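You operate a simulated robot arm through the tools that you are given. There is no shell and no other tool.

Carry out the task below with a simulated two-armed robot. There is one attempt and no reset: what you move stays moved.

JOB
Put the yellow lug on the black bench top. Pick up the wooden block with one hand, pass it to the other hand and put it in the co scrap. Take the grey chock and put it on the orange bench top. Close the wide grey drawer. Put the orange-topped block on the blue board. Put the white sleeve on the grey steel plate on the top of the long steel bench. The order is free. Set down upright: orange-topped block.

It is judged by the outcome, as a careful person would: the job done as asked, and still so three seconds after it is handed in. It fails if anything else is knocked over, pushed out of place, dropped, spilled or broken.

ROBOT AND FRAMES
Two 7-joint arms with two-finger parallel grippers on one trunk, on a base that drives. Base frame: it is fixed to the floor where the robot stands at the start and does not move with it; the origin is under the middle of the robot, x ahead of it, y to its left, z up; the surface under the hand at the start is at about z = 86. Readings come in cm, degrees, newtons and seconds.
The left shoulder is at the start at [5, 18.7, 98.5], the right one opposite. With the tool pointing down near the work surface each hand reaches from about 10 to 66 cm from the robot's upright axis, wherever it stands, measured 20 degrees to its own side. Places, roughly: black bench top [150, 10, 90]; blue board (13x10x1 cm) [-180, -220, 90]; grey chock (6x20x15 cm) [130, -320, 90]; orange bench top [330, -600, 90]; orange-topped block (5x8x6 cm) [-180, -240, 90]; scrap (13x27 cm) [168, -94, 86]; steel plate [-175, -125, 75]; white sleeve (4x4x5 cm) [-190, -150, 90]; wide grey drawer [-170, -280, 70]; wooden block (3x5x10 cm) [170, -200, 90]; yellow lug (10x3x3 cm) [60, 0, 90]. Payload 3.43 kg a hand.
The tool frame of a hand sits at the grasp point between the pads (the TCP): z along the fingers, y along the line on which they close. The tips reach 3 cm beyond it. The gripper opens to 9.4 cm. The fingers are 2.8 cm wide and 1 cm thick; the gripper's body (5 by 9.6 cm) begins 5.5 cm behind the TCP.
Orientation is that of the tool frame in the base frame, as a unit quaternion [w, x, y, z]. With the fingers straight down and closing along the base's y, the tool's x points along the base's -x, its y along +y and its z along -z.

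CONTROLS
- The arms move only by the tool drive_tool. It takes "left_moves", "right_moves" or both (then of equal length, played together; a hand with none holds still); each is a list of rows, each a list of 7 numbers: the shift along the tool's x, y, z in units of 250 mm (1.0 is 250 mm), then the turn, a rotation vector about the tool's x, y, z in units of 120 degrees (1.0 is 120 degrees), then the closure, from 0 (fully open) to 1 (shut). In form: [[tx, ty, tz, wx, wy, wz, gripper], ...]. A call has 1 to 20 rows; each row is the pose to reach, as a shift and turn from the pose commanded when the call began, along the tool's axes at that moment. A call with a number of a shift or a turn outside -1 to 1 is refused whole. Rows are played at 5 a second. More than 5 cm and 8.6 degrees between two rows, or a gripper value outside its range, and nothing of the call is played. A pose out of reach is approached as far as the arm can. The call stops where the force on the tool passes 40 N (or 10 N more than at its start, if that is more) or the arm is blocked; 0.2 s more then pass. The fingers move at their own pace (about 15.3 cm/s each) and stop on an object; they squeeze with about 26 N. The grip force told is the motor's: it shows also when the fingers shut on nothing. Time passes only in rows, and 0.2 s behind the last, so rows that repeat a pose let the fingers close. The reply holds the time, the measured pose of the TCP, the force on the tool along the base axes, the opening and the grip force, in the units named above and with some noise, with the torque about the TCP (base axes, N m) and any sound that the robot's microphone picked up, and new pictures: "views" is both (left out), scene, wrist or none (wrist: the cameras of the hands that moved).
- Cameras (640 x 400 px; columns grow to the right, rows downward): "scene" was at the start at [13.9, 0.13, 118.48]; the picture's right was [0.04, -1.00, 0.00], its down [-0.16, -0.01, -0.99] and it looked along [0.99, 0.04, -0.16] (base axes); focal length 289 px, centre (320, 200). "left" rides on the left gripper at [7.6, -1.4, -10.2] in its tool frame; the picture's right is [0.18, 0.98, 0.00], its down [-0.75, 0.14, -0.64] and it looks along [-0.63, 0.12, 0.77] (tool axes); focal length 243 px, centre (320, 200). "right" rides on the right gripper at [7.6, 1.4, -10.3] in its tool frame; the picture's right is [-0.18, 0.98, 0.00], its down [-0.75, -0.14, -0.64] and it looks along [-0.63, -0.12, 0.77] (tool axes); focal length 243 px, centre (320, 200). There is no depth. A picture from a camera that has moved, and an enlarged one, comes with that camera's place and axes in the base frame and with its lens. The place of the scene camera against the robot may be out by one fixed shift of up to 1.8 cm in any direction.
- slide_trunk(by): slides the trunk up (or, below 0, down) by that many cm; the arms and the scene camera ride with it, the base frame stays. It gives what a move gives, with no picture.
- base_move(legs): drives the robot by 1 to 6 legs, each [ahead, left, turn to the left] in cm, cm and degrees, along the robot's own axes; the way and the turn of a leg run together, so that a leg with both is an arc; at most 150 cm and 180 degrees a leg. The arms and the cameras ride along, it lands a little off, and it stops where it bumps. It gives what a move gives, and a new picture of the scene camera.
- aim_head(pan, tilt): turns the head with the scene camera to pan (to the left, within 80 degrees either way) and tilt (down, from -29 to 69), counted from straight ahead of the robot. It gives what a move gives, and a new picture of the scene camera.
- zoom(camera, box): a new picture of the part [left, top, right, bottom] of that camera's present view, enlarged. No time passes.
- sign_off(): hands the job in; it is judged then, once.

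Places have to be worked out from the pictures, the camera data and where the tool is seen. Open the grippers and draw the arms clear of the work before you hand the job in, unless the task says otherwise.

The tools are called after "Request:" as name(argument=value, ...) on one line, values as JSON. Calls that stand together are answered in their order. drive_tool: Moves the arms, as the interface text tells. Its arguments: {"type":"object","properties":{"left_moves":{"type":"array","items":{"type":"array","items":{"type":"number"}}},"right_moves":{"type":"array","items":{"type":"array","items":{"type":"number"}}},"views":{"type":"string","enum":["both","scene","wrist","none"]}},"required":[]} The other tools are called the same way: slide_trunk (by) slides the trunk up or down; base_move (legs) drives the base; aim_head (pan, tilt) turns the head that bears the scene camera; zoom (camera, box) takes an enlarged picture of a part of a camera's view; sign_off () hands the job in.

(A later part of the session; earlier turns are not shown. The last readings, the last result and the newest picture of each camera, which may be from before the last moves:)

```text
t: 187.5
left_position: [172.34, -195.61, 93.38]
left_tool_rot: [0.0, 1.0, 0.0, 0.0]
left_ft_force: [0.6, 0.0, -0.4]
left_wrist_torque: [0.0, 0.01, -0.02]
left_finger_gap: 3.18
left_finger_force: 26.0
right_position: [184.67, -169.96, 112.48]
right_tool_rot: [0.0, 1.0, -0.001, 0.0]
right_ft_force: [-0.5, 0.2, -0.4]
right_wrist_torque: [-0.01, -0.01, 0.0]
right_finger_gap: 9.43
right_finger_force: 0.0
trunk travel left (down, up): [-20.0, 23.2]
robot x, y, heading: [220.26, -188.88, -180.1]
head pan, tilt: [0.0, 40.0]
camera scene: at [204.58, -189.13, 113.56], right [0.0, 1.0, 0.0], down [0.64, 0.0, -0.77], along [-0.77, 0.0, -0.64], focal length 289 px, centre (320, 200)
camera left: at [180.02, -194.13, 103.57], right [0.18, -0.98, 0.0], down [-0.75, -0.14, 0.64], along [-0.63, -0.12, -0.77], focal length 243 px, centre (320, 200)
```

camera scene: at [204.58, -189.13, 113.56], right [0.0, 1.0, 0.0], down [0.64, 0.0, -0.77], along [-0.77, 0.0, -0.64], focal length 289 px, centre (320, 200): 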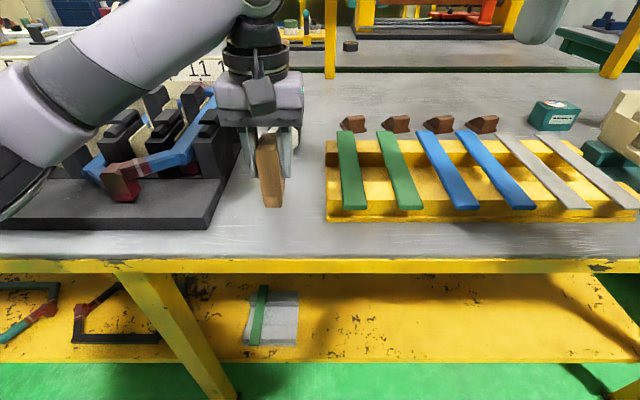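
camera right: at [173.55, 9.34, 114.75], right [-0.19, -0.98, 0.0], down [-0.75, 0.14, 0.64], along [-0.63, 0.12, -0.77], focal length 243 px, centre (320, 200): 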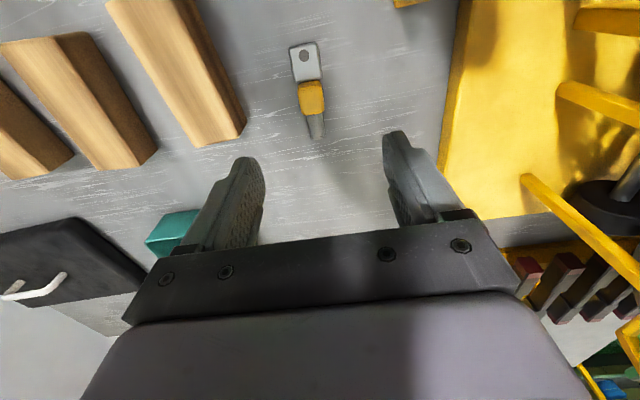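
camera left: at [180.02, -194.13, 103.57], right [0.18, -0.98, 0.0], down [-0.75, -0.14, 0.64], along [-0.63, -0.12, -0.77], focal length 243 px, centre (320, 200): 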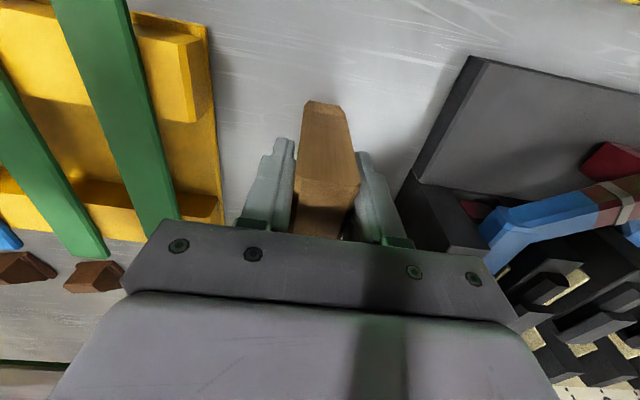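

The block is gripped (3.2 cm). I lift it straight up, then draw it back toward the robot.

Request:
drive_tool(left_moves=[[0, 0, -0.16, 0, 0, 0, 1], [0, 0, -0.34, 0, 0, 0, 1], [0, 0, -0.52, 0, 0, 0, 1], [0.06, 0, -0.68, 0, 0, 0, 1], [0.2, 0, -0.8, 0, 0, 0, 1], [0.34, 0, -0.84, 0, 0, 0, 1], [0.48, 0, -0.84, 0, 0, 0, 1]], views="scene")

```text
t: 189.1
left_position: [184.55, -195.38, 114.56]
left_tool_rot: [0.0, 1.0, -0.001, -0.001]
left_ft_force: [-1.0, -0.7, -0.2]
left_wrist_torque: [0.0, 0.0, 0.02]
left_finger_gap: 3.16
left_finger_force: 25.8
right_position: [184.62, -170.0, 112.49]
right_tool_rot: [0.002, 1.0, 0.0, 0.0]
right_ft_force: [0.6, -0.6, 0.9]
right_wrist_torque: [0.01, -0.01, 0.04]
right_finger_gap: 9.44
right_finger_force: 0.1
trunk travel left (down, up): [-20.0, 23.2]
robot x, y, heading: [219.99, -188.92, -179.9]
head pan, tilt: [0.0, 40.0]
camera scene: at [204.59, -189.14, 113.57], right [0.0, 1.0, 0.0], down [0.64, 0.0, -0.77], along [-0.77, 0.0, -0.64], focal length 289 px, centre (320, 200)
```

scene: 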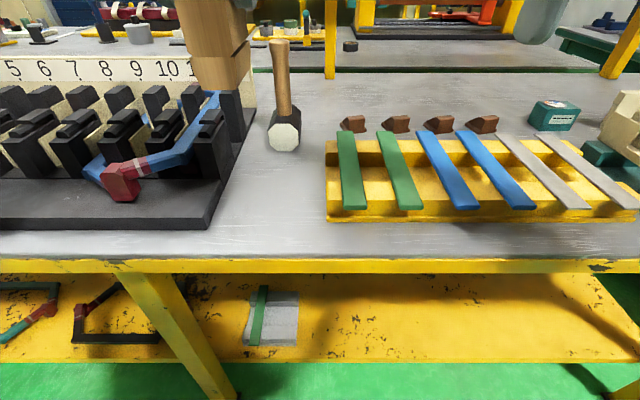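

The mallet is untouched. I back off and strafe right to the scrap tray before doing the hand-over in free space.

Request:
base_move(legs=[[-20, 0, 0], [0, -92, 0]])

```text
t: 198.8
left_position: [203.69, -103.19, 114.46]
left_tool_rot: [0.0, 1.0, 0.009, 0.0]
left_ft_force: [1.0, 0.1, -0.3]
left_wrist_torque: [-0.01, -0.03, 0.04]
left_finger_gap: 3.16
left_finger_force: 25.7
right_position: [203.2, -77.72, 112.53]
right_tool_rot: [0.002, 1.0, 0.01, 0.0]
right_ft_force: [-0.1, -0.5, 0.0]
right_wrist_torque: [0.01, -0.01, 0.01]
right_finger_gap: 9.39
right_finger_force: 0.0
trunk travel left (down, up): [-20.0, 23.2]
robot x, y, heading: [238.92, -96.16, -178.9]
head pan, tilt: [0.0, 40.0]
camera scene: at [223.62, -96.41, 113.57], right [-0.02, 1.0, 0.0], down [0.64, 0.01, -0.77], along [-0.77, -0.02, -0.64], focal length 289 px, centre (320, 200)
```

scene: 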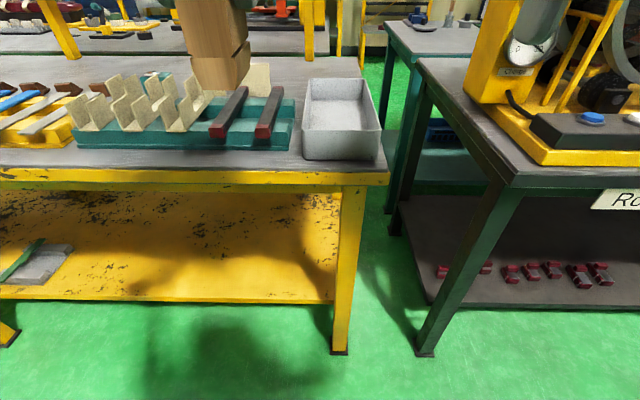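

The scrap tray is ahead-right: near wall at x ≈ 179, y ≈ -100 to -87, about 6 cm deep. For the hand-over I tilt the left hand 45° so the block points down-right, and turn the right hand to yaw for closing along the forward axis.

Request:
drive_tool(left_moves=[[-0.009, -0.013, -0.018, 0.031, 0, 0, 1], [-0.019, -0.027, -0.037, 0.0625, 0, 0, 1], [-0.028, -0.04, -0.055, 0.094, 0, 0, 1], [-0.037, -0.053, -0.073, 0.125, 0, 0, 1], [-0.047, -0.067, -0.092, 0.156, 0, 0, 1], [-0.056, -0.08, -0.11, 0.1875, 0, 0, 1], [-0.065, -0.093, -0.128, 0.219, 0, 0, 1], [-0.075, -0.107, -0.147, 0.25, 0, 0, 1], [-0.084, -0.12, -0.165, 0.281, 0, 0, 1], [-0.093, -0.133, -0.183, 0.3125, 0, 0, 1], [-0.103, -0.147, -0.202, 0.344, 0, 0, 1], [-0.112, -0.16, -0.22, 0.375, 0, 0, 1]], right_moves=[[-0.008, 0, -0.038, 0, 0, 0.0625, 0], [-0.015, 0, -0.077, 0, 0, 0.125, 0], [-0.023, 0, -0.115, 0, 0, 0.1875, 0], [-0.031, 0, -0.153, 0, 0, 0.25, 0], [-0.038, 0, -0.192, 0, 0, 0.3125, 0], [-0.046, 0, -0.23, 0, 0, 0.375, 0], [-0.054, 0, -0.268, 0, 0, 0.4375, 0], [-0.061, 0, -0.307, 0, 0, 0.5, 0], [-0.069, 0, -0.345, 0, 0, 0.5625, 0], [-0.077, 0, -0.383, 0, 0, 0.625, 0], [-0.084, 0, -0.422, 0, 0, 0.6875, 0], [-0.092, 0, -0.46, 0, 0, 0.75, 0]], views="both")

```text
t: 201.4
left_position: [200.66, -99.13, 120.03]
left_tool_rot: [-0.382, 0.924, 0.01, -0.004]
left_ft_force: [-0.1, -0.3, -1.1]
left_wrist_torque: [-0.04, -0.02, 0.0]
left_finger_gap: 3.2
left_finger_force: 25.5
right_position: [202.25, -78.65, 122.0]
right_tool_rot: [0.002, 0.713, -0.701, 0.0]
right_ft_force: [0.1, 1.2, 0.1]
right_wrist_torque: [-0.05, -0.02, 0.02]
right_finger_gap: 9.38
right_finger_force: 0.0
right hand out of reach, approached as far as the arm can: row 10, 11, 12
trunk travel left (down, up): [-20.0, 23.2]
robot x, y, heading: [238.9, -95.62, -178.9]
head pan, tilt: [0.0, 40.0]
camera scene: at [223.55, -96.37, 113.55], right [-0.02, 1.0, 0.0], down [0.64, 0.01, -0.77], along [-0.77, -0.02, -0.64], focal length 289 px, centre (320, 200)
camera right: at [200.94, -86.39, 132.35], right [-0.99, 0.17, 0.0], down [0.13, 0.76, 0.64], along [0.11, 0.63, -0.77], focal length 243 px, centre (320, 200)
camera left: at [208.51, -105.2, 128.21], right [0.2, -0.69, -0.7], down [-0.74, -0.57, 0.35], along [-0.64, 0.45, -0.63], focal length 243 px, centre (320, 200)
```

scene: 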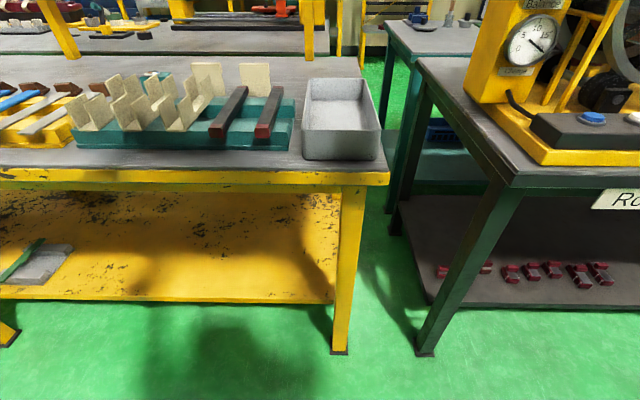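
right: 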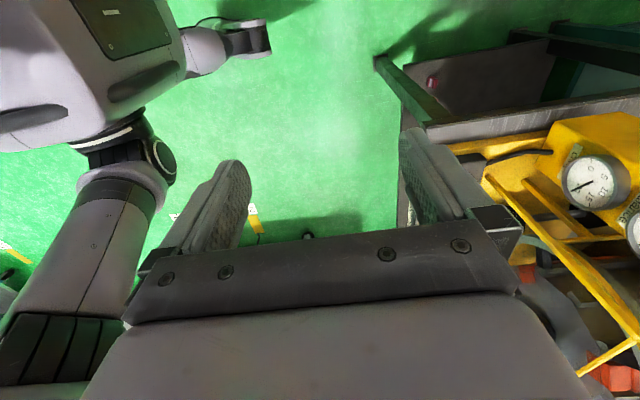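
left: 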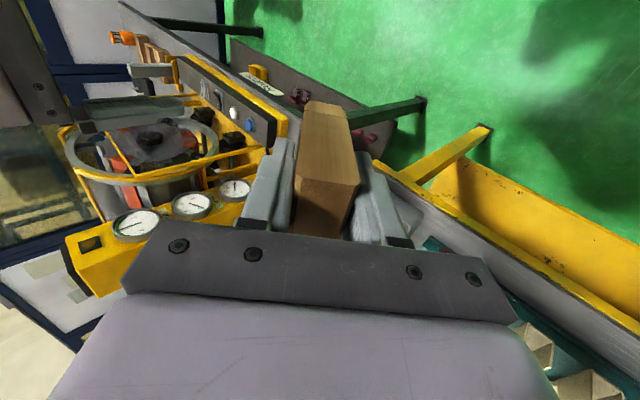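

Both hands turned, but the right one is at its height limit, so I do the hand-over lower: left hand down 8 cm, right hand to its waiting pose tilted down-left beside the block.

Request:
drive_tool(left_moves=[[0, 0.038, 0.038, 0, 0, 0, 1], [0, 0.075, 0.075, 0, 0, 0, 1], [0, 0.113, 0.113, 0, 0, 0, 1], [0, 0.151, 0.151, 0, 0, 0, 1], [0, 0.188, 0.188, 0, 0, 0, 1], [0, 0.226, 0.226, 0, 0, 0, 1], [0, 0.226, 0.226, 0, 0, 0, 1]], right_moves=[[0.056, 0.012, 0.039, 0, 0.0625, 0, 0], [0.113, 0.023, 0.079, 0, 0.125, 0, 0], [0.169, 0.035, 0.118, 0, 0.1875, 0, 0], [0.225, 0.047, 0.157, 0, 0.25, 0, 0], [0.282, 0.058, 0.197, 0, 0.3125, 0, 0], [0.338, 0.07, 0.236, 0, 0.375, 0, 0], [0.338, 0.07, 0.236, 0, 0.375, 0, 0]], views="both")

```text
t: 203.0
left_position: [200.8, -99.37, 112.0]
left_tool_rot: [-0.382, 0.924, 0.009, -0.003]
left_ft_force: [-0.3, 0.9, -1.4]
left_wrist_torque: [0.01, 0.01, -0.02]
left_finger_gap: 3.15
left_finger_force: 25.5
right_position: [200.65, -87.42, 116.16]
right_tool_rot: [0.269, 0.659, -0.647, 0.274]
right_ft_force: [-0.4, -0.2, -0.2]
right_wrist_torque: [-0.01, -0.01, -0.01]
right_finger_gap: 9.41
right_finger_force: 0.0
trunk travel left (down, up): [-20.0, 23.2]
robot x, y, heading: [239.42, -95.83, -178.8]
head pan, tilt: [0.0, 40.0]
camera scene: at [223.62, -96.41, 113.57], right [-0.02, 1.0, 0.0], down [0.64, 0.01, -0.77], along [-0.77, -0.02, -0.64], focal length 289 px, centre (320, 200)
camera right: at [199.25, -85.6, 128.8], right [-0.99, 0.11, -0.13], down [0.12, 0.99, -0.08], along [0.12, -0.1, -0.99], focal length 243 px, centre (320, 200)
camera left: at [208.6, -105.33, 120.28], right [0.2, -0.69, -0.7], down [-0.74, -0.57, 0.35], along [-0.64, 0.45, -0.63], focal length 243 px, centre (320, 200)
```

scene: 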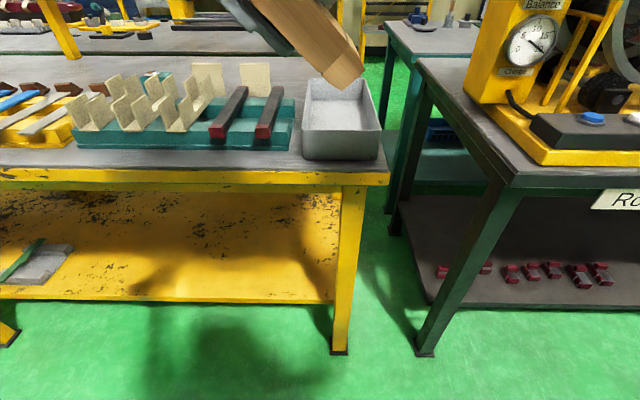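
right: 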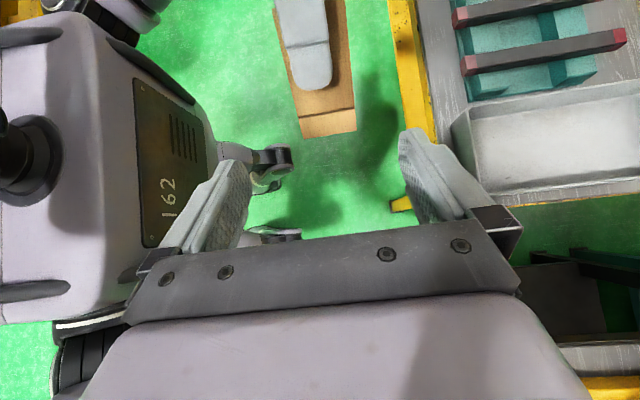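
left: 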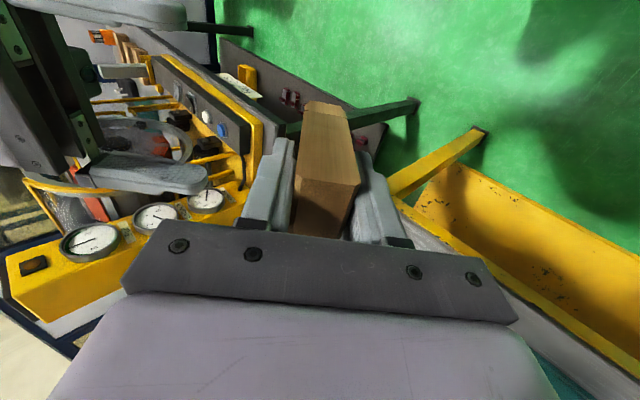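

The right hand is lined up with the free end of the block (offset u ≈ 5.5 cm, 10 cm to go). I advance it along its own axis, without closing yet.

Request:
drive_tool(right_moves=[[0, 0, 0.12, 0, 0, 0, 0], [0, 0, 0.24, 0, 0, 0, 0], [0, 0, 0.32, 0, 0, 0, 0], [0, 0, 0.38, 0, 0, 0, 0], [0, 0, 0.38, 0, 0, 0, 0]], views="wrist")

Request:
zoom(camera="left", box=[160, 40, 480, 260])

Request:
aim_head(pan=0, tilt=10)

```text
t: 204.2
left_position: [200.62, -99.33, 112.01]
left_tool_rot: [-0.383, 0.924, 0.008, -0.004]
left_ft_force: [-0.7, 0.4, -0.7]
left_wrist_torque: [-0.03, 0.02, 0.01]
left_finger_gap: 3.19
left_finger_force: 25.9
right_position: [200.85, -94.15, 109.4]
right_tool_rot: [0.268, 0.66, -0.646, 0.273]
right_ft_force: [-0.5, -0.7, 0.3]
right_wrist_torque: [-0.02, -0.02, 0.0]
right_finger_gap: 9.41
right_finger_force: 0.0
trunk travel left (down, up): [-20.0, 23.2]
robot x, y, heading: [239.35, -95.87, -178.8]
head pan, tilt: [0.0, 40.0]
camera right: at [199.36, -92.33, 122.07], right [-0.99, 0.11, -0.13], down [0.12, 0.99, -0.08], along [0.12, -0.1, -0.99], focal length 243 px, centre (320, 200)
```

right: 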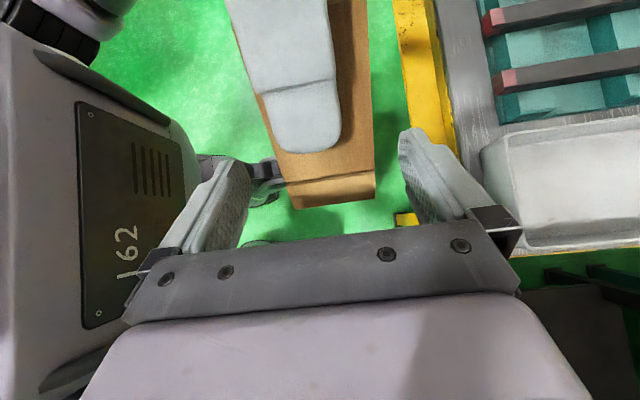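

```text
1.82 times, centred on (320, 150) of left
camera zoom: at [208.59, -105.33, 120.3], right [0.2, -0.69, -0.69], down [-0.74, -0.57, 0.35], along [-0.64, 0.45, -0.63], focal length 441 px, centre (320, 291)
```

zoom: 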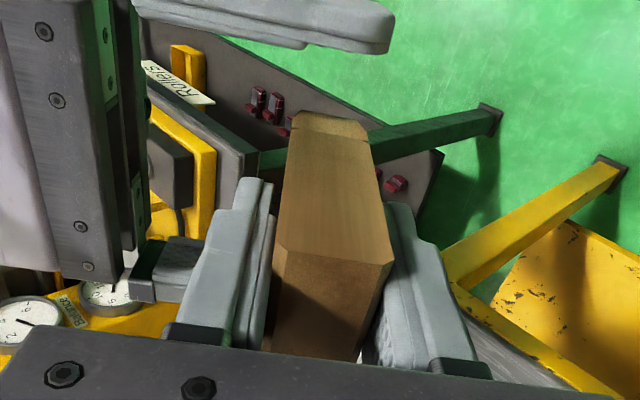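

```text
t: 205.2
left_position: [200.81, -99.24, 112.01]
left_tool_rot: [-0.382, 0.924, 0.009, -0.003]
left_ft_force: [0.2, 0.0, -0.8]
left_wrist_torque: [-0.05, 0.01, -0.02]
left_finger_gap: 3.16
left_finger_force: 25.6
right_position: [200.84, -94.04, 109.47]
right_tool_rot: [0.268, 0.66, -0.646, 0.274]
right_ft_force: [0.9, -0.9, 0.6]
right_wrist_torque: [0.01, -0.02, 0.0]
right_finger_gap: 9.41
right_finger_force: 0.0
trunk travel left (down, up): [-20.0, 23.2]
robot x, y, heading: [239.2, -95.65, -179.1]
head pan, tilt: [0.0, 10.0]
camera scene: at [222.82, -96.43, 118.33], right [-0.02, 1.0, 0.0], down [0.17, 0.0, -0.98], along [-0.98, -0.02, -0.17], focal length 289 px, centre (320, 200)
```

scene: 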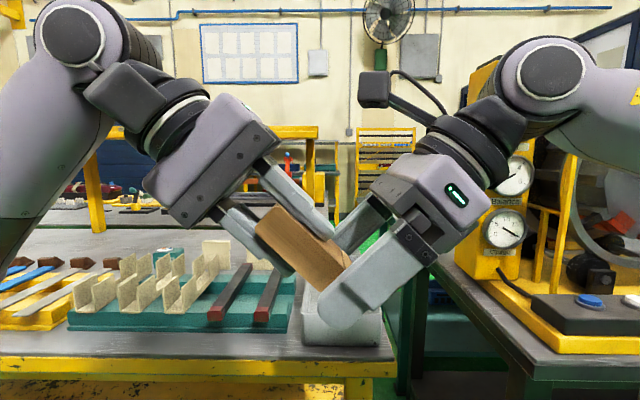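

The right fingers straddle the block's free end clear of the left fingers. I close the right gripper on it.

Request:
drive_tool(right_moves=[[0, 0, 0, 0, 0, 0, 0.5], [0, 0, 0, 0, 0, 0, 1], [0, 0, 0, 0, 0, 0, 1], [0, 0, 0, 0, 0, 0, 1]], views="both")

```text
t: 206.2
left_position: [200.83, -99.23, 111.94]
left_tool_rot: [-0.381, 0.924, 0.008, -0.002]
left_ft_force: [22.2, -6.5, -5.1]
left_wrist_torque: [-0.02, -0.21, -0.15]
left_finger_gap: 3.19
left_finger_force: 26.3
right_position: [200.6, -94.19, 109.34]
right_tool_rot: [0.271, 0.657, -0.649, 0.272]
right_ft_force: [-22.1, 5.9, 3.5]
right_wrist_torque: [-0.37, -0.38, -1.04]
right_finger_gap: 4.79
right_finger_force: 25.7
trunk travel left (down, up): [-20.0, 23.2]
robot x, y, heading: [239.36, -96.03, -178.8]
head pan, tilt: [0.0, 10.0]
camera scene: at [222.82, -96.43, 118.33], right [-0.02, 1.0, 0.0], down [0.17, 0.0, -0.98], along [-0.98, -0.02, -0.17], focal length 289 px, centre (320, 200)
camera right: at [199.15, -92.2, 122.14], right [-0.98, 0.12, -0.13], down [0.13, 0.99, -0.08], along [0.12, -0.1, -0.99], focal length 243 px, centre (320, 200)
```

scene: 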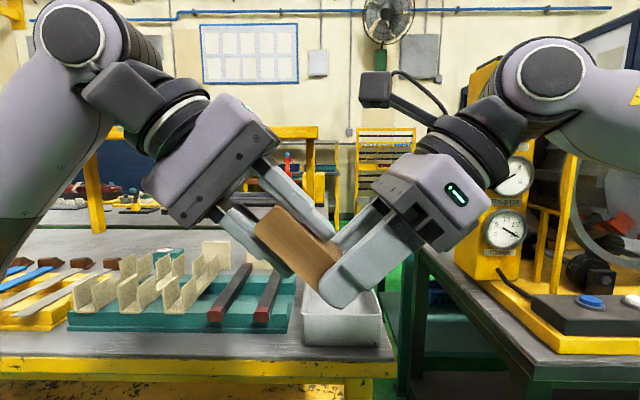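
right: 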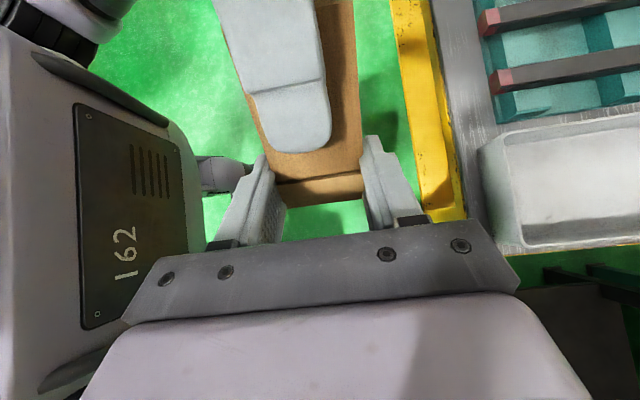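

Both hands hold the block, with a 22 N side force from a small misalignment. I ease it with a 2.5 mm shift of the right hand, then open the left hand slowly.

Request:
drive_tool(right_moves=[[0, 0.006, 0, 0, 0, 0, 1], [0, 0.012, 0, 0, 0, 0, 1], [0, 0.012, 0, 0, 0, 0, 1]], views="none")

```text
t: 207.0
left_position: [200.83, -99.28, 112.1]
left_tool_rot: [-0.382, 0.924, 0.009, -0.003]
left_ft_force: [17.6, -6.9, -7.2]
left_wrist_torque: [-0.08, -0.26, -0.06]
left_finger_gap: 3.18
left_finger_force: 25.9
right_position: [200.59, -94.17, 109.55]
right_tool_rot: [0.27, 0.658, -0.647, 0.273]
right_ft_force: [-17.1, 6.2, 5.4]
right_wrist_torque: [-0.4, -0.23, -0.81]
right_finger_gap: 4.75
right_finger_force: 26.0
trunk travel left (down, up): [-20.0, 23.2]
robot x, y, heading: [239.18, -96.12, -178.9]
head pan, tilt: [0.0, 10.0]
```

The force eased to 17 N. I open the left hand a bit and withdraw it along its own axis.

Request:
drive_tool(left_moves=[[0, 0, 0, 0, 0, 0, 0.5], [0, 0, 0, 0, 0, 0, 0.4], [0, 0, 0, 0, 0, 0, 0.4], [0, 0, -0.1, 0, 0, 0, 0.4], [0, 0, -0.2, 0, 0, 0, 0.4], [0, 0, -0.3, 0, 0, 0, 0.4], [0, 0, -0.4, 0, 0, 0, 0.4]], views="both")

```text
t: 208.6
left_position: [201.03, -106.44, 119.03]
left_tool_rot: [-0.384, 0.923, 0.009, -0.004]
left_ft_force: [-0.9, -0.3, 0.1]
left_wrist_torque: [0.01, 0.01, -0.03]
left_finger_gap: 5.64
left_finger_force: 0.2
right_position: [200.67, -94.03, 109.34]
right_tool_rot: [0.269, 0.659, -0.646, 0.274]
right_ft_force: [-0.2, 0.1, -0.4]
right_wrist_torque: [0.04, -0.02, 0.01]
right_finger_gap: 4.76
right_finger_force: 25.3
trunk travel left (down, up): [-20.0, 23.2]
robot x, y, heading: [239.32, -95.62, -178.7]
head pan, tilt: [0.0, 10.0]
camera scene: at [222.83, -96.43, 118.33], right [-0.02, 1.0, 0.0], down [0.17, 0.0, -0.98], along [-0.98, -0.02, -0.17], focal length 289 px, centre (320, 200)
camera left: at [208.77, -112.43, 127.33], right [0.2, -0.69, -0.7], down [-0.74, -0.57, 0.35], along [-0.64, 0.45, -0.63], focal length 243 px, centre (320, 200)
```

scene: 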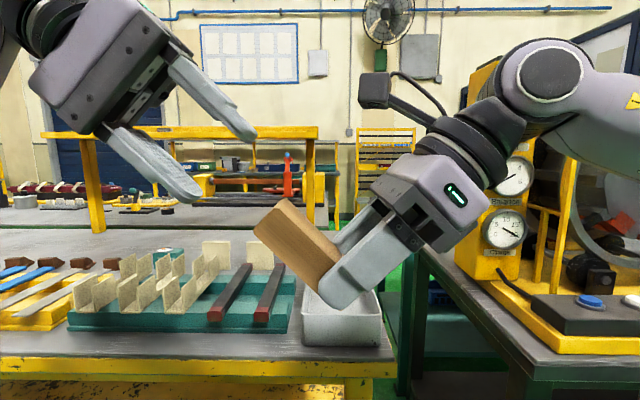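
left: 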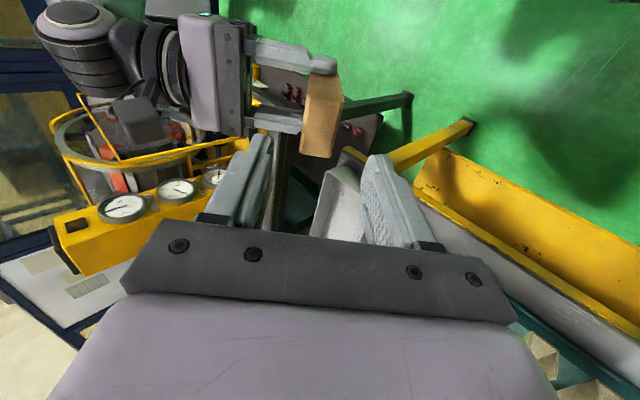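

The hand-over worked; the right hand alone holds the block. I straighten both hands to vertical and draw the left one back.

Request:
drive_tool(left_moves=[[0.087, 0.066, -0.028, -0.0625, 0, 0, 0.4], [0.173, 0.132, -0.057, -0.125, 0, 0, 0.2], [0.26, 0.198, -0.085, -0.1875, 0, 0, 0], [0.347, 0.264, -0.113, -0.25, 0, 0, 0], [0.433, 0.33, -0.142, -0.3125, 0, 0, 0], [0.52, 0.396, -0.17, -0.375, 0, 0, 0], [0.52, 0.396, -0.17, -0.375, 0, 0, 0]], right_moves=[[0.014, 0, -0.014, 0, -0.0625, 0, 1], [0.028, 0, -0.028, 0, -0.125, 0, 1], [0.043, 0, -0.043, 0, -0.1875, 0, 1], [0.057, 0, -0.057, 0, -0.25, 0, 1], [0.071, 0, -0.071, 0, -0.3125, 0, 1], [0.085, 0, -0.085, 0, -0.375, 0, 1], [0.085, 0, -0.085, 0, -0.375, 0, 1]], views="both")

```text
t: 210.2
left_position: [214.05, -116.03, 115.2]
left_tool_rot: [0.0, 1.0, 0.009, 0.0]
left_ft_force: [0.5, -0.1, 0.6]
left_wrist_torque: [-0.01, 0.02, 0.04]
left_finger_gap: 9.4
left_finger_force: 0.1
right_position: [200.54, -94.06, 112.49]
right_tool_rot: [0.0, 0.714, -0.7, 0.001]
right_ft_force: [-0.7, -0.3, -0.5]
right_wrist_torque: [0.03, -0.01, 0.0]
right_finger_gap: 4.74
right_finger_force: 25.7
trunk travel left (down, up): [-20.0, 23.2]
robot x, y, heading: [239.2, -95.76, -179.0]
head pan, tilt: [0.0, 10.0]
camera scene: at [222.8, -96.43, 118.33], right [-0.02, 1.0, 0.0], down [0.17, 0.0, -0.98], along [-0.98, -0.02, -0.17], focal length 289 px, centre (320, 200)
camera right: at [199.28, -101.78, 122.79], right [-0.99, 0.17, 0.0], down [0.13, 0.76, 0.64], along [0.11, 0.63, -0.77], focal length 243 px, centre (320, 200)
camera left: at [221.74, -114.43, 125.41], right [0.2, -0.98, 0.0], down [-0.75, -0.15, 0.64], along [-0.63, -0.13, -0.77], focal length 243 px, centre (320, 200)
```

scene: 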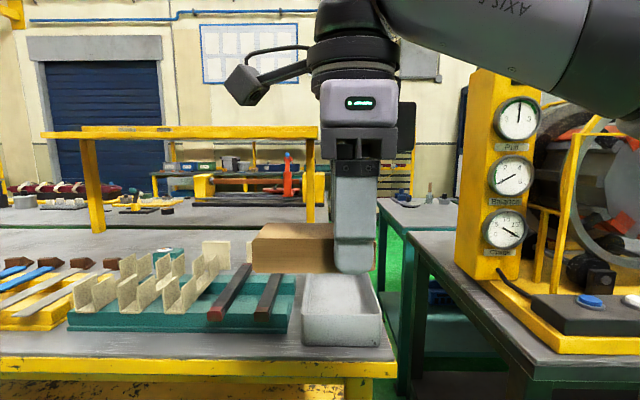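
right: 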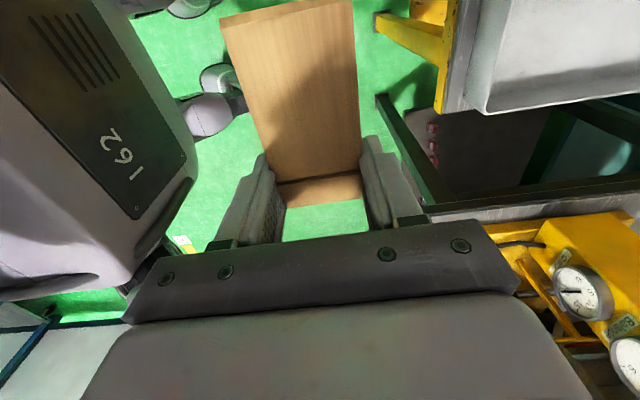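
left: 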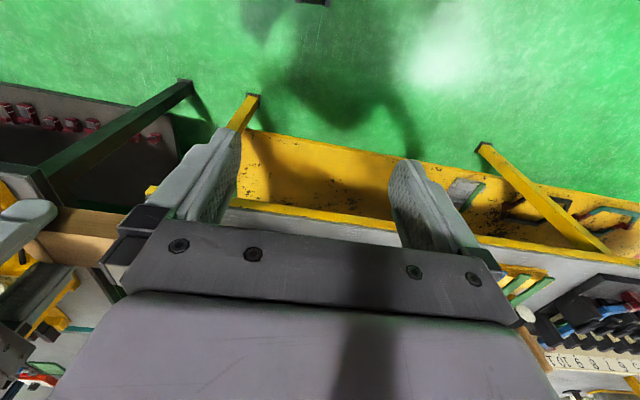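

The block now lies horizontally in the right hand. I yaw the right hand back so the block points along x (the tray's long side), then move the base closer and a little left.

Request:
drive_tool(right_moves=[[0, 0, 0, 0, 0, -0.0625, 1], [0, 0, 0, 0, 0, -0.125, 1], [0, 0, 0, 0, 0, -0.1875, 1], [0, 0, 0, 0, 0, -0.25, 1], [0, 0, 0, 0, 0, -0.3125, 1], [0, 0, 0, 0, 0, -0.375, 1], [0, 0, 0, 0, 0, -0.4375, 1], [0, 0, 0, 0, 0, -0.5, 1], [0, 0, 0, 0, 0, -0.5625, 1], [0, 0, 0, 0, 0, -0.625, 1], [0, 0, 0, 0, 0, -0.6875, 1], [0, 0, 0, 0, 0, -0.75, 1]], views="none")

Request:
base_move(legs=[[0, 10, 0], [18, 0, -1.1]])

Request:
aim_head(pan=-10, tilt=40)

```text
t: 212.8
left_position: [214.14, -116.08, 115.1]
left_tool_rot: [0.0, 1.0, 0.01, 0.0]
left_ft_force: [0.2, -0.1, -0.2]
left_wrist_torque: [0.01, 0.03, 0.02]
left_finger_gap: 9.38
left_finger_force: 0.1
right_position: [200.65, -94.11, 112.48]
right_tool_rot: [0.001, 1.0, 0.011, 0.0]
right_ft_force: [0.5, -0.6, -0.8]
right_wrist_torque: [0.03, 0.05, -0.02]
right_finger_gap: 4.77
right_finger_force: 26.4
trunk travel left (down, up): [-20.0, 23.2]
robot x, y, heading: [238.94, -95.62, -179.0]
head pan, tilt: [0.0, 10.0]
```

```text
t: 215.4
left_position: [195.64, -125.72, 115.08]
left_tool_rot: [0.0, 1.0, 0.0, -0.001]
left_ft_force: [0.0, 0.5, 0.6]
left_wrist_torque: [-0.02, 0.0, -0.01]
left_finger_gap: 9.41
left_finger_force: 0.0
right_position: [182.61, -103.45, 112.41]
right_tool_rot: [0.001, 1.0, 0.0, 0.001]
right_ft_force: [0.1, -0.5, -0.9]
right_wrist_torque: [0.0, 0.01, 0.0]
right_finger_gap: 4.75
right_finger_force: 25.9
trunk travel left (down, up): [-20.0, 23.2]
robot x, y, heading: [221.26, -106.04, -180.2]
head pan, tilt: [0.0, 10.0]
camera scene: at [204.77, -106.25, 118.33], right [0.0, 1.0, 0.0], down [0.17, 0.0, -0.98], along [-0.98, 0.0, -0.17], focal length 289 px, centre (320, 200)
```

scene: 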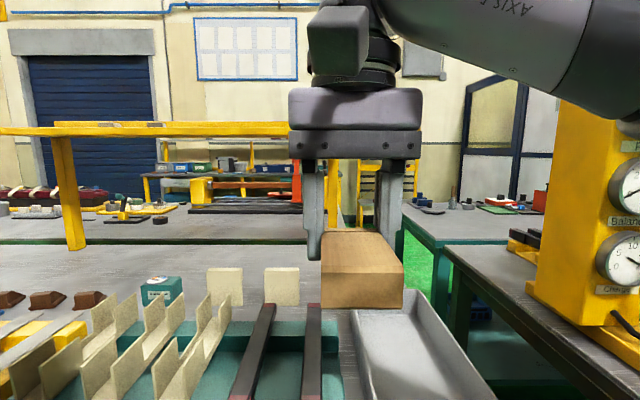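

```text
t: 216.4
left_position: [195.59, -125.65, 115.17]
left_tool_rot: [0.0, 1.0, 0.0, 0.0]
left_ft_force: [0.5, -1.4, -0.3]
left_wrist_torque: [-0.01, -0.02, -0.02]
left_finger_gap: 9.41
left_finger_force: 0.1
right_position: [182.76, -103.46, 112.27]
right_tool_rot: [0.0, 1.0, -0.001, 0.0]
right_ft_force: [0.2, -0.4, -1.7]
right_wrist_torque: [0.02, 0.02, 0.01]
right_finger_gap: 4.74
right_finger_force: 25.7
trunk travel left (down, up): [-20.0, 23.2]
robot x, y, heading: [221.26, -106.07, -180.0]
head pan, tilt: [-10.0, 40.0]
camera scene: at [205.73, -104.77, 113.57], right [0.17, 0.98, 0.0], down [0.63, -0.11, -0.77], along [-0.76, 0.13, -0.64], focal length 289 px, centre (320, 200)
```

scene: 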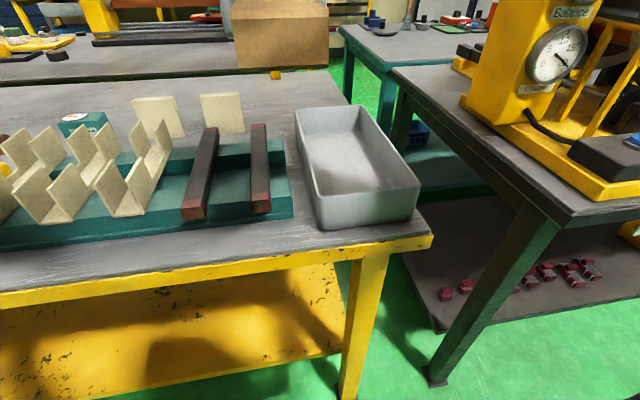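

The scrap tray spans x ≈ 151–178, y ≈ -100 to -87, rim z ≈ 92. I carry the block over it to TCP [167.5, -93.5, 104] and check with the wrist camera.

Request:
drive_tool(right_moves=[[-0.12, -0.08, 0, 0, 0, 0, 1], [-0.24, -0.16, 0.04, 0, 0, 0, 1], [-0.36, -0.24, 0.12, 0, 0, 0, 1], [-0.48, -0.32, 0.22, 0, 0, 0, 1], [-0.608, -0.398, 0.32, 0, 0, 0, 1], [-0.608, -0.398, 0.32, 0, 0, 0, 1]], views="both")

```text
t: 217.8
left_position: [195.72, -125.58, 115.23]
left_tool_rot: [0.0, 1.0, 0.0, 0.0]
left_ft_force: [0.0, 0.1, -0.4]
left_wrist_torque: [0.02, 0.01, 0.01]
left_finger_gap: 9.42
left_finger_force: 0.1
right_position: [167.44, -93.45, 104.51]
right_tool_rot: [0.0, 1.0, 0.0, 0.001]
right_ft_force: [0.9, -0.2, -0.3]
right_wrist_torque: [-0.03, -0.04, -0.01]
right_finger_gap: 4.75
right_finger_force: 25.7
trunk travel left (down, up): [-20.0, 23.2]
robot x, y, heading: [221.08, -105.94, -179.9]
head pan, tilt: [-10.0, 40.0]
camera scene: at [205.73, -104.77, 113.57], right [0.17, 0.98, 0.0], down [0.63, -0.11, -0.77], along [-0.75, 0.13, -0.64], focal length 289 px, centre (320, 200)
camera right: at [175.01, -94.8, 114.79], right [-0.18, -0.98, 0.0], down [-0.75, 0.14, 0.64], along [-0.63, 0.12, -0.77], focal length 243 px, centre (320, 200)
```

scene: 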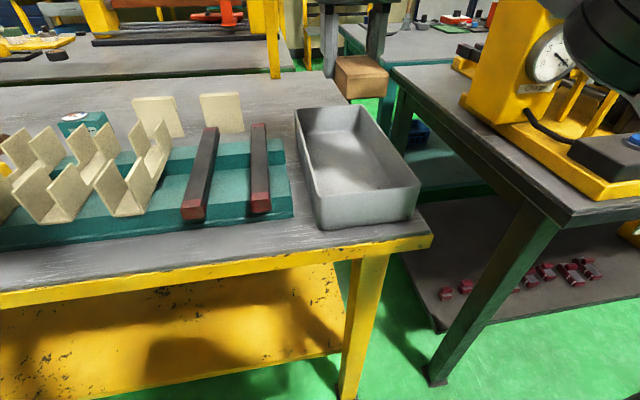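
right: 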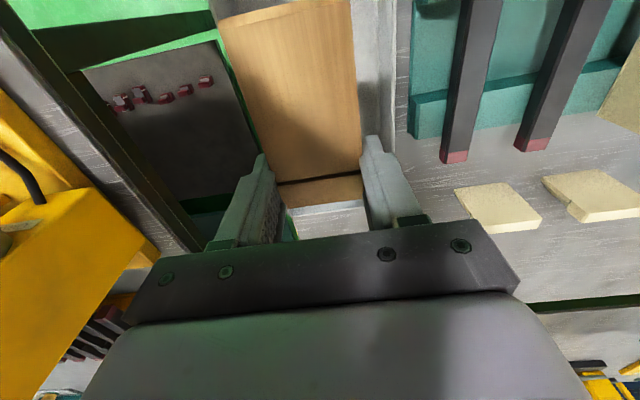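

The tray's left wall shows at y ≈ -100, so the block is centred over it. I lower it to z ≈ 91, then feel for the floor.

Request:
drive_tool(right_moves=[[0, 0, 0.16, 0, 0, 0, 1], [0, 0, 0.32, 0, 0, 0, 1], [0, 0, 0.44, 0, 0, 0, 1], [0, 0, 0.53, 0, 0, 0, 1], [0, 0, 0.53, 0, 0, 0, 1]], views="both")

```text
t: 219.0
left_position: [195.62, -125.6, 115.19]
left_tool_rot: [0.0, 1.0, 0.0, 0.001]
left_ft_force: [-0.2, -1.0, 0.4]
left_wrist_torque: [0.0, -0.01, 0.0]
left_finger_gap: 9.39
left_finger_force: 0.0
right_position: [167.45, -93.71, 91.15]
right_tool_rot: [0.0, 1.0, -0.001, 0.0]
right_ft_force: [0.0, 0.4, -0.9]
right_wrist_torque: [-0.02, 0.0, -0.04]
right_finger_gap: 4.75
right_finger_force: 26.0
trunk travel left (down, up): [-20.0, 23.2]
robot x, y, heading: [221.44, -105.94, -179.9]
head pan, tilt: [-10.0, 40.0]
camera scene: at [205.73, -104.77, 113.57], right [0.17, 0.98, 0.0], down [0.63, -0.11, -0.77], along [-0.75, 0.13, -0.64], focal length 289 px, centre (320, 200)
camera right: at [175.14, -95.04, 101.46], right [-0.19, -0.98, 0.0], down [-0.75, 0.14, 0.64], along [-0.63, 0.12, -0.77], focal length 243 px, centre (320, 200)
```

scene: 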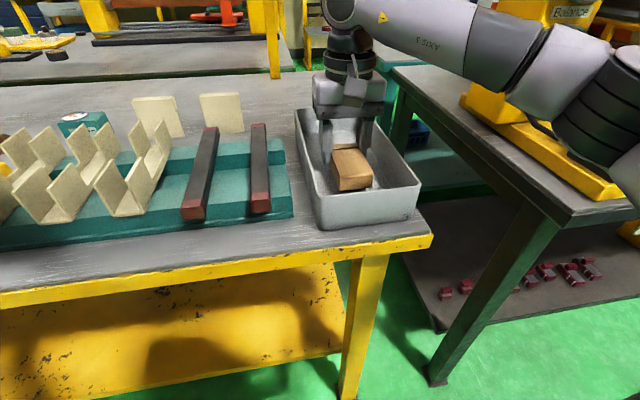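
right: 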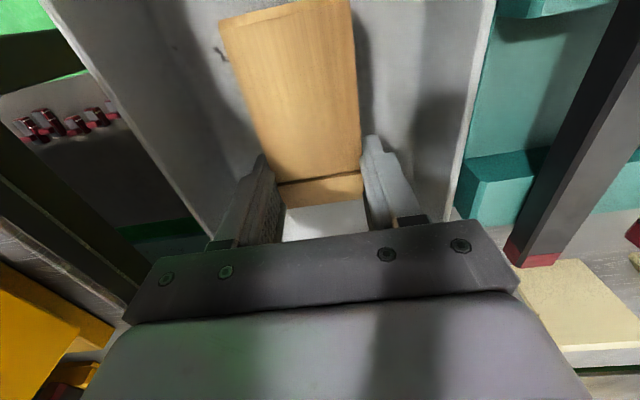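

The block is inside the tray between its walls. I lower in small steps to contact.

Request:
drive_tool(right_moves=[[0, 0, 0.02, 0, 0, 0, 1], [0, 0, 0.04, 0, 0, 0, 1], [0, 0, 0.05, 0, 0, 0, 1], [0, 0, 0.06, 0, 0, 0, 1], [0, 0, 0.06, 0, 0, 0, 1]], views="none")

```text
t: 220.2
left_position: [195.79, -125.74, 115.18]
left_tool_rot: [0.0, 1.0, 0.0, -0.001]
left_ft_force: [-0.7, 0.2, 0.0]
left_wrist_torque: [-0.03, 0.01, -0.01]
left_finger_gap: 9.44
left_finger_force: 0.0
right_position: [167.54, -93.52, 89.98]
right_tool_rot: [0.001, 1.0, -0.001, -0.003]
right_ft_force: [-4.0, 3.3, 19.7]
right_wrist_torque: [0.37, -0.87, 0.06]
right_finger_gap: 4.76
right_finger_force: 25.6
trunk travel left (down, up): [-20.0, 23.2]
robot x, y, heading: [221.18, -105.64, -180.4]
head pan, tilt: [-10.0, 40.0]
```

Contact at z ≈ 90 with 20 N. I open the fingers slightly within the tray and lift straight up.

Request:
drive_tool(right_moves=[[0, 0, -0.01, 0, 0, 0, 0.4], [0, 0, -0.01, 0, 0, 0, 0.3], [0, 0, -0.01, 0, 0, 0, 0.3], [0, 0, -0.12, 0, 0, 0, 0.3], [0, 0, -0.3, 0, 0, 0, 0.3], [0, 0, -0.48, 0, 0, 0, 0.3], [0, 0, -0.64, 0, 0, 0, 0.3]], views="both")

```text
t: 221.8
left_position: [195.8, -125.68, 115.22]
left_tool_rot: [0.0, 1.0, 0.0, -0.001]
left_ft_force: [-0.2, 0.3, 0.0]
left_wrist_torque: [0.0, 0.05, 0.0]
left_finger_gap: 9.38
left_finger_force: 0.1
right_position: [167.45, -93.58, 105.57]
right_tool_rot: [0.002, 1.0, 0.0, 0.0]
right_ft_force: [0.4, -0.1, 0.0]
right_wrist_torque: [0.01, 0.03, 0.03]
right_finger_gap: 6.59
right_finger_force: 0.0
trunk travel left (down, up): [-20.0, 23.2]
robot x, y, heading: [221.18, -106.07, -179.9]
head pan, tilt: [-10.0, 40.0]
camera scene: at [205.78, -104.8, 113.57], right [0.17, 0.98, 0.0], down [0.63, -0.11, -0.77], along [-0.75, 0.13, -0.64], focal length 289 px, centre (320, 200)
camera right: at [175.02, -95.0, 115.97], right [-0.18, -0.98, 0.0], down [-0.75, 0.14, 0.64], along [-0.63, 0.12, -0.77], focal length 243 px, centre (320, 200)
```

scene: 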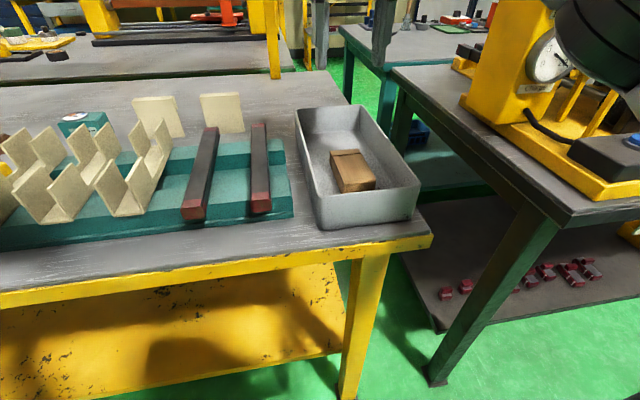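
right: 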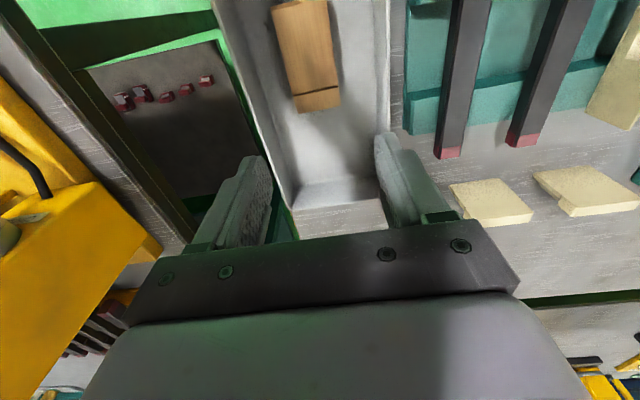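

The block lies in the scrap tray. I draw the right hand back and drive round to the aisle end of the yellow table to reach the grey chock.

Request:
drive_tool(right_moves=[[0.12, 0, -0.1, 0, 0, 0, 0.3], [0.26, -0.06, -0.18, 0, 0, 0, 0.1], [0.4, -0.12, -0.26, 0, 0, 0, 0], [0.55, -0.18, -0.28, 0, 0, 0, 0], [0.7, -0.24, -0.28, 0, 0, 0, 0]], views="none")

Request:
base_move(legs=[[-12, 0, 0], [0, 145, 0], [0, 145, 0], [0, 0, -90]])

```text
t: 223.0
left_position: [195.61, -125.61, 115.17]
left_tool_rot: [0.0, 1.0, 0.0, -0.001]
left_ft_force: [0.0, 0.5, 0.4]
left_wrist_torque: [0.0, 0.03, -0.01]
left_finger_gap: 9.36
left_finger_force: 0.1
right_position: [185.17, -87.21, 112.9]
right_tool_rot: [0.001, 1.0, 0.0, 0.0]
right_ft_force: [0.8, -0.2, -0.1]
right_wrist_torque: [0.0, 0.0, 0.0]
right_finger_gap: 9.38
right_finger_force: 0.2
trunk travel left (down, up): [-20.0, 23.2]
robot x, y, heading: [221.09, -106.15, -180.2]
head pan, tilt: [-10.0, 40.0]
```

```text
t: 252.9
left_position: [209.36, -368.22, 115.13]
left_tool_rot: [-0.001, -0.692, 0.722, 0.0]
left_ft_force: [0.1, 1.6, 0.2]
left_wrist_torque: [-0.03, -0.01, 0.01]
left_finger_gap: 9.4
left_finger_force: 0.1
right_position: [248.18, -359.11, 112.94]
right_tool_rot: [0.0, -0.693, 0.721, 0.001]
right_ft_force: [0.4, 0.2, 0.4]
right_wrist_torque: [0.03, -0.03, -0.01]
right_finger_gap: 9.38
right_finger_force: 0.0
trunk travel left (down, up): [-20.0, 23.2]
robot x, y, heading: [227.88, -394.67, 87.8]
head pan, tilt: [-10.0, 40.0]
camera scene: at [228.83, -380.62, 113.57], right [0.98, -0.21, 0.0], down [-0.14, -0.63, -0.77], along [0.16, 0.75, -0.64], focal length 289 px, centre (320, 200)
```

scene: 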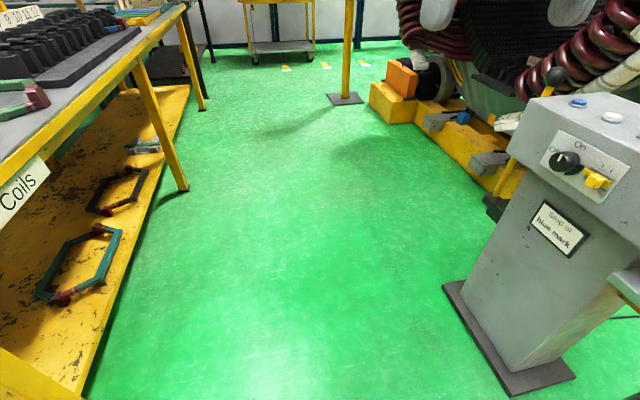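

The way along the table's end is free. I strafe left to stand in front of the chock, correcting the heading.

Request:
base_move(legs=[[0, 95, 2.2]])

Request:
aim_head(pan=0, tilt=32)

```text
t: 261.5
left_position: [114.02, -366.7, 115.08]
left_tool_rot: [0.0, -0.704, 0.71, 0.0]
left_ft_force: [0.9, -0.6, -0.5]
left_wrist_torque: [-0.01, -0.01, 0.0]
left_finger_gap: 9.44
left_finger_force: 0.1
right_position: [152.72, -356.37, 112.89]
right_tool_rot: [-0.001, -0.704, 0.711, 0.001]
right_ft_force: [-0.4, -0.1, -0.3]
right_wrist_torque: [-0.03, 0.02, 0.0]
right_finger_gap: 9.39
right_finger_force: 0.1
trunk travel left (down, up): [-20.0, 23.2]
robot x, y, heading: [133.39, -392.3, 89.3]
head pan, tilt: [-10.0, 40.0]
camera scene: at [133.93, -378.36, 113.57], right [0.98, -0.18, 0.0], down [-0.12, -0.63, -0.77], along [0.14, 0.75, -0.64], focal length 289 px, centre (320, 200)
```

scene: 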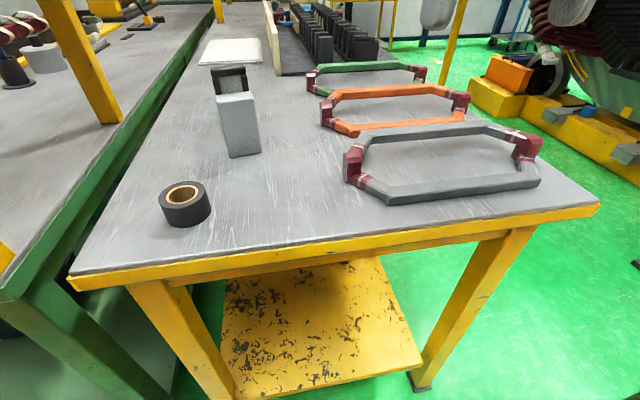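

```text
t: 262.2
left_position: [114.13, -366.65, 115.18]
left_tool_rot: [0.0, -0.704, 0.71, 0.0]
left_ft_force: [-0.8, -0.4, 0.6]
left_wrist_torque: [-0.02, 0.01, 0.0]
left_finger_gap: 9.42
left_finger_force: 0.1
right_position: [152.57, -356.41, 112.77]
right_tool_rot: [-0.001, -0.704, 0.71, 0.001]
right_ft_force: [0.3, -0.4, 0.1]
right_wrist_torque: [-0.02, 0.02, -0.04]
right_finger_gap: 9.41
right_finger_force: 0.0
trunk travel left (down, up): [-20.0, 23.2]
robot x, y, heading: [133.48, -392.35, 89.5]
head pan, tilt: [0.0, 32.0]
camera scene: at [132.47, -377.76, 114.78], right [1.0, -0.01, 0.0], down [0.0, -0.53, -0.85], along [0.01, 0.85, -0.53], focal length 289 px, centre (320, 200)
```

scene: 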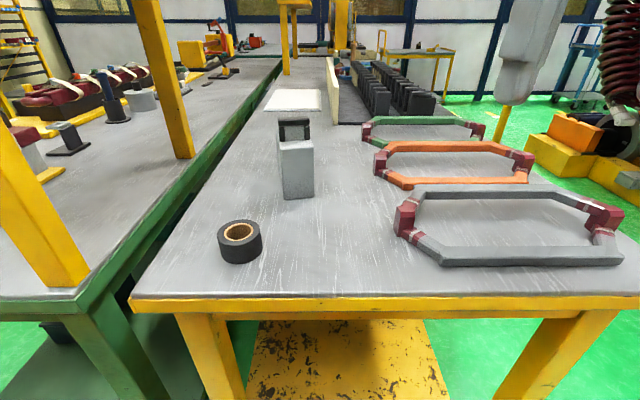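

The chock is the narrow grey body at pixel (297, 165), with something black at its back. I zoom in.

Request:
zoom(camera="scene", box=[220, 80, 380, 260])

Request:
zoom(camera="left", box=[0, 0, 640, 400])

```text
2.22 times, centred on (300, 170) of scene
camera zoom: at [132.47, -377.76, 114.78], right [1.0, -0.01, 0.0], down [0.0, -0.53, -0.85], along [0.01, 0.85, -0.53], focal length 642 px, centre (364, 267)
```

zoom: 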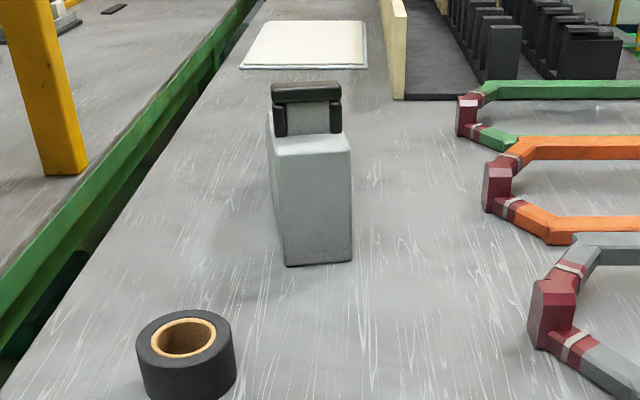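

```text
1.00 times, centred on (320, 200) of left (not enlarged: the box is as wide or as high as the picture)
camera zoom: at [115.47, -374.23, 125.42], right [-0.98, -0.18, 0.0], down [-0.13, 0.75, 0.64], along [-0.11, 0.63, -0.77], focal length 243 px, centre (320, 200)
```

zoom: 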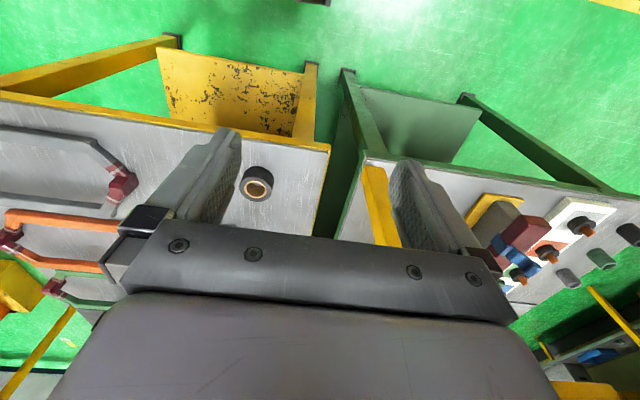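

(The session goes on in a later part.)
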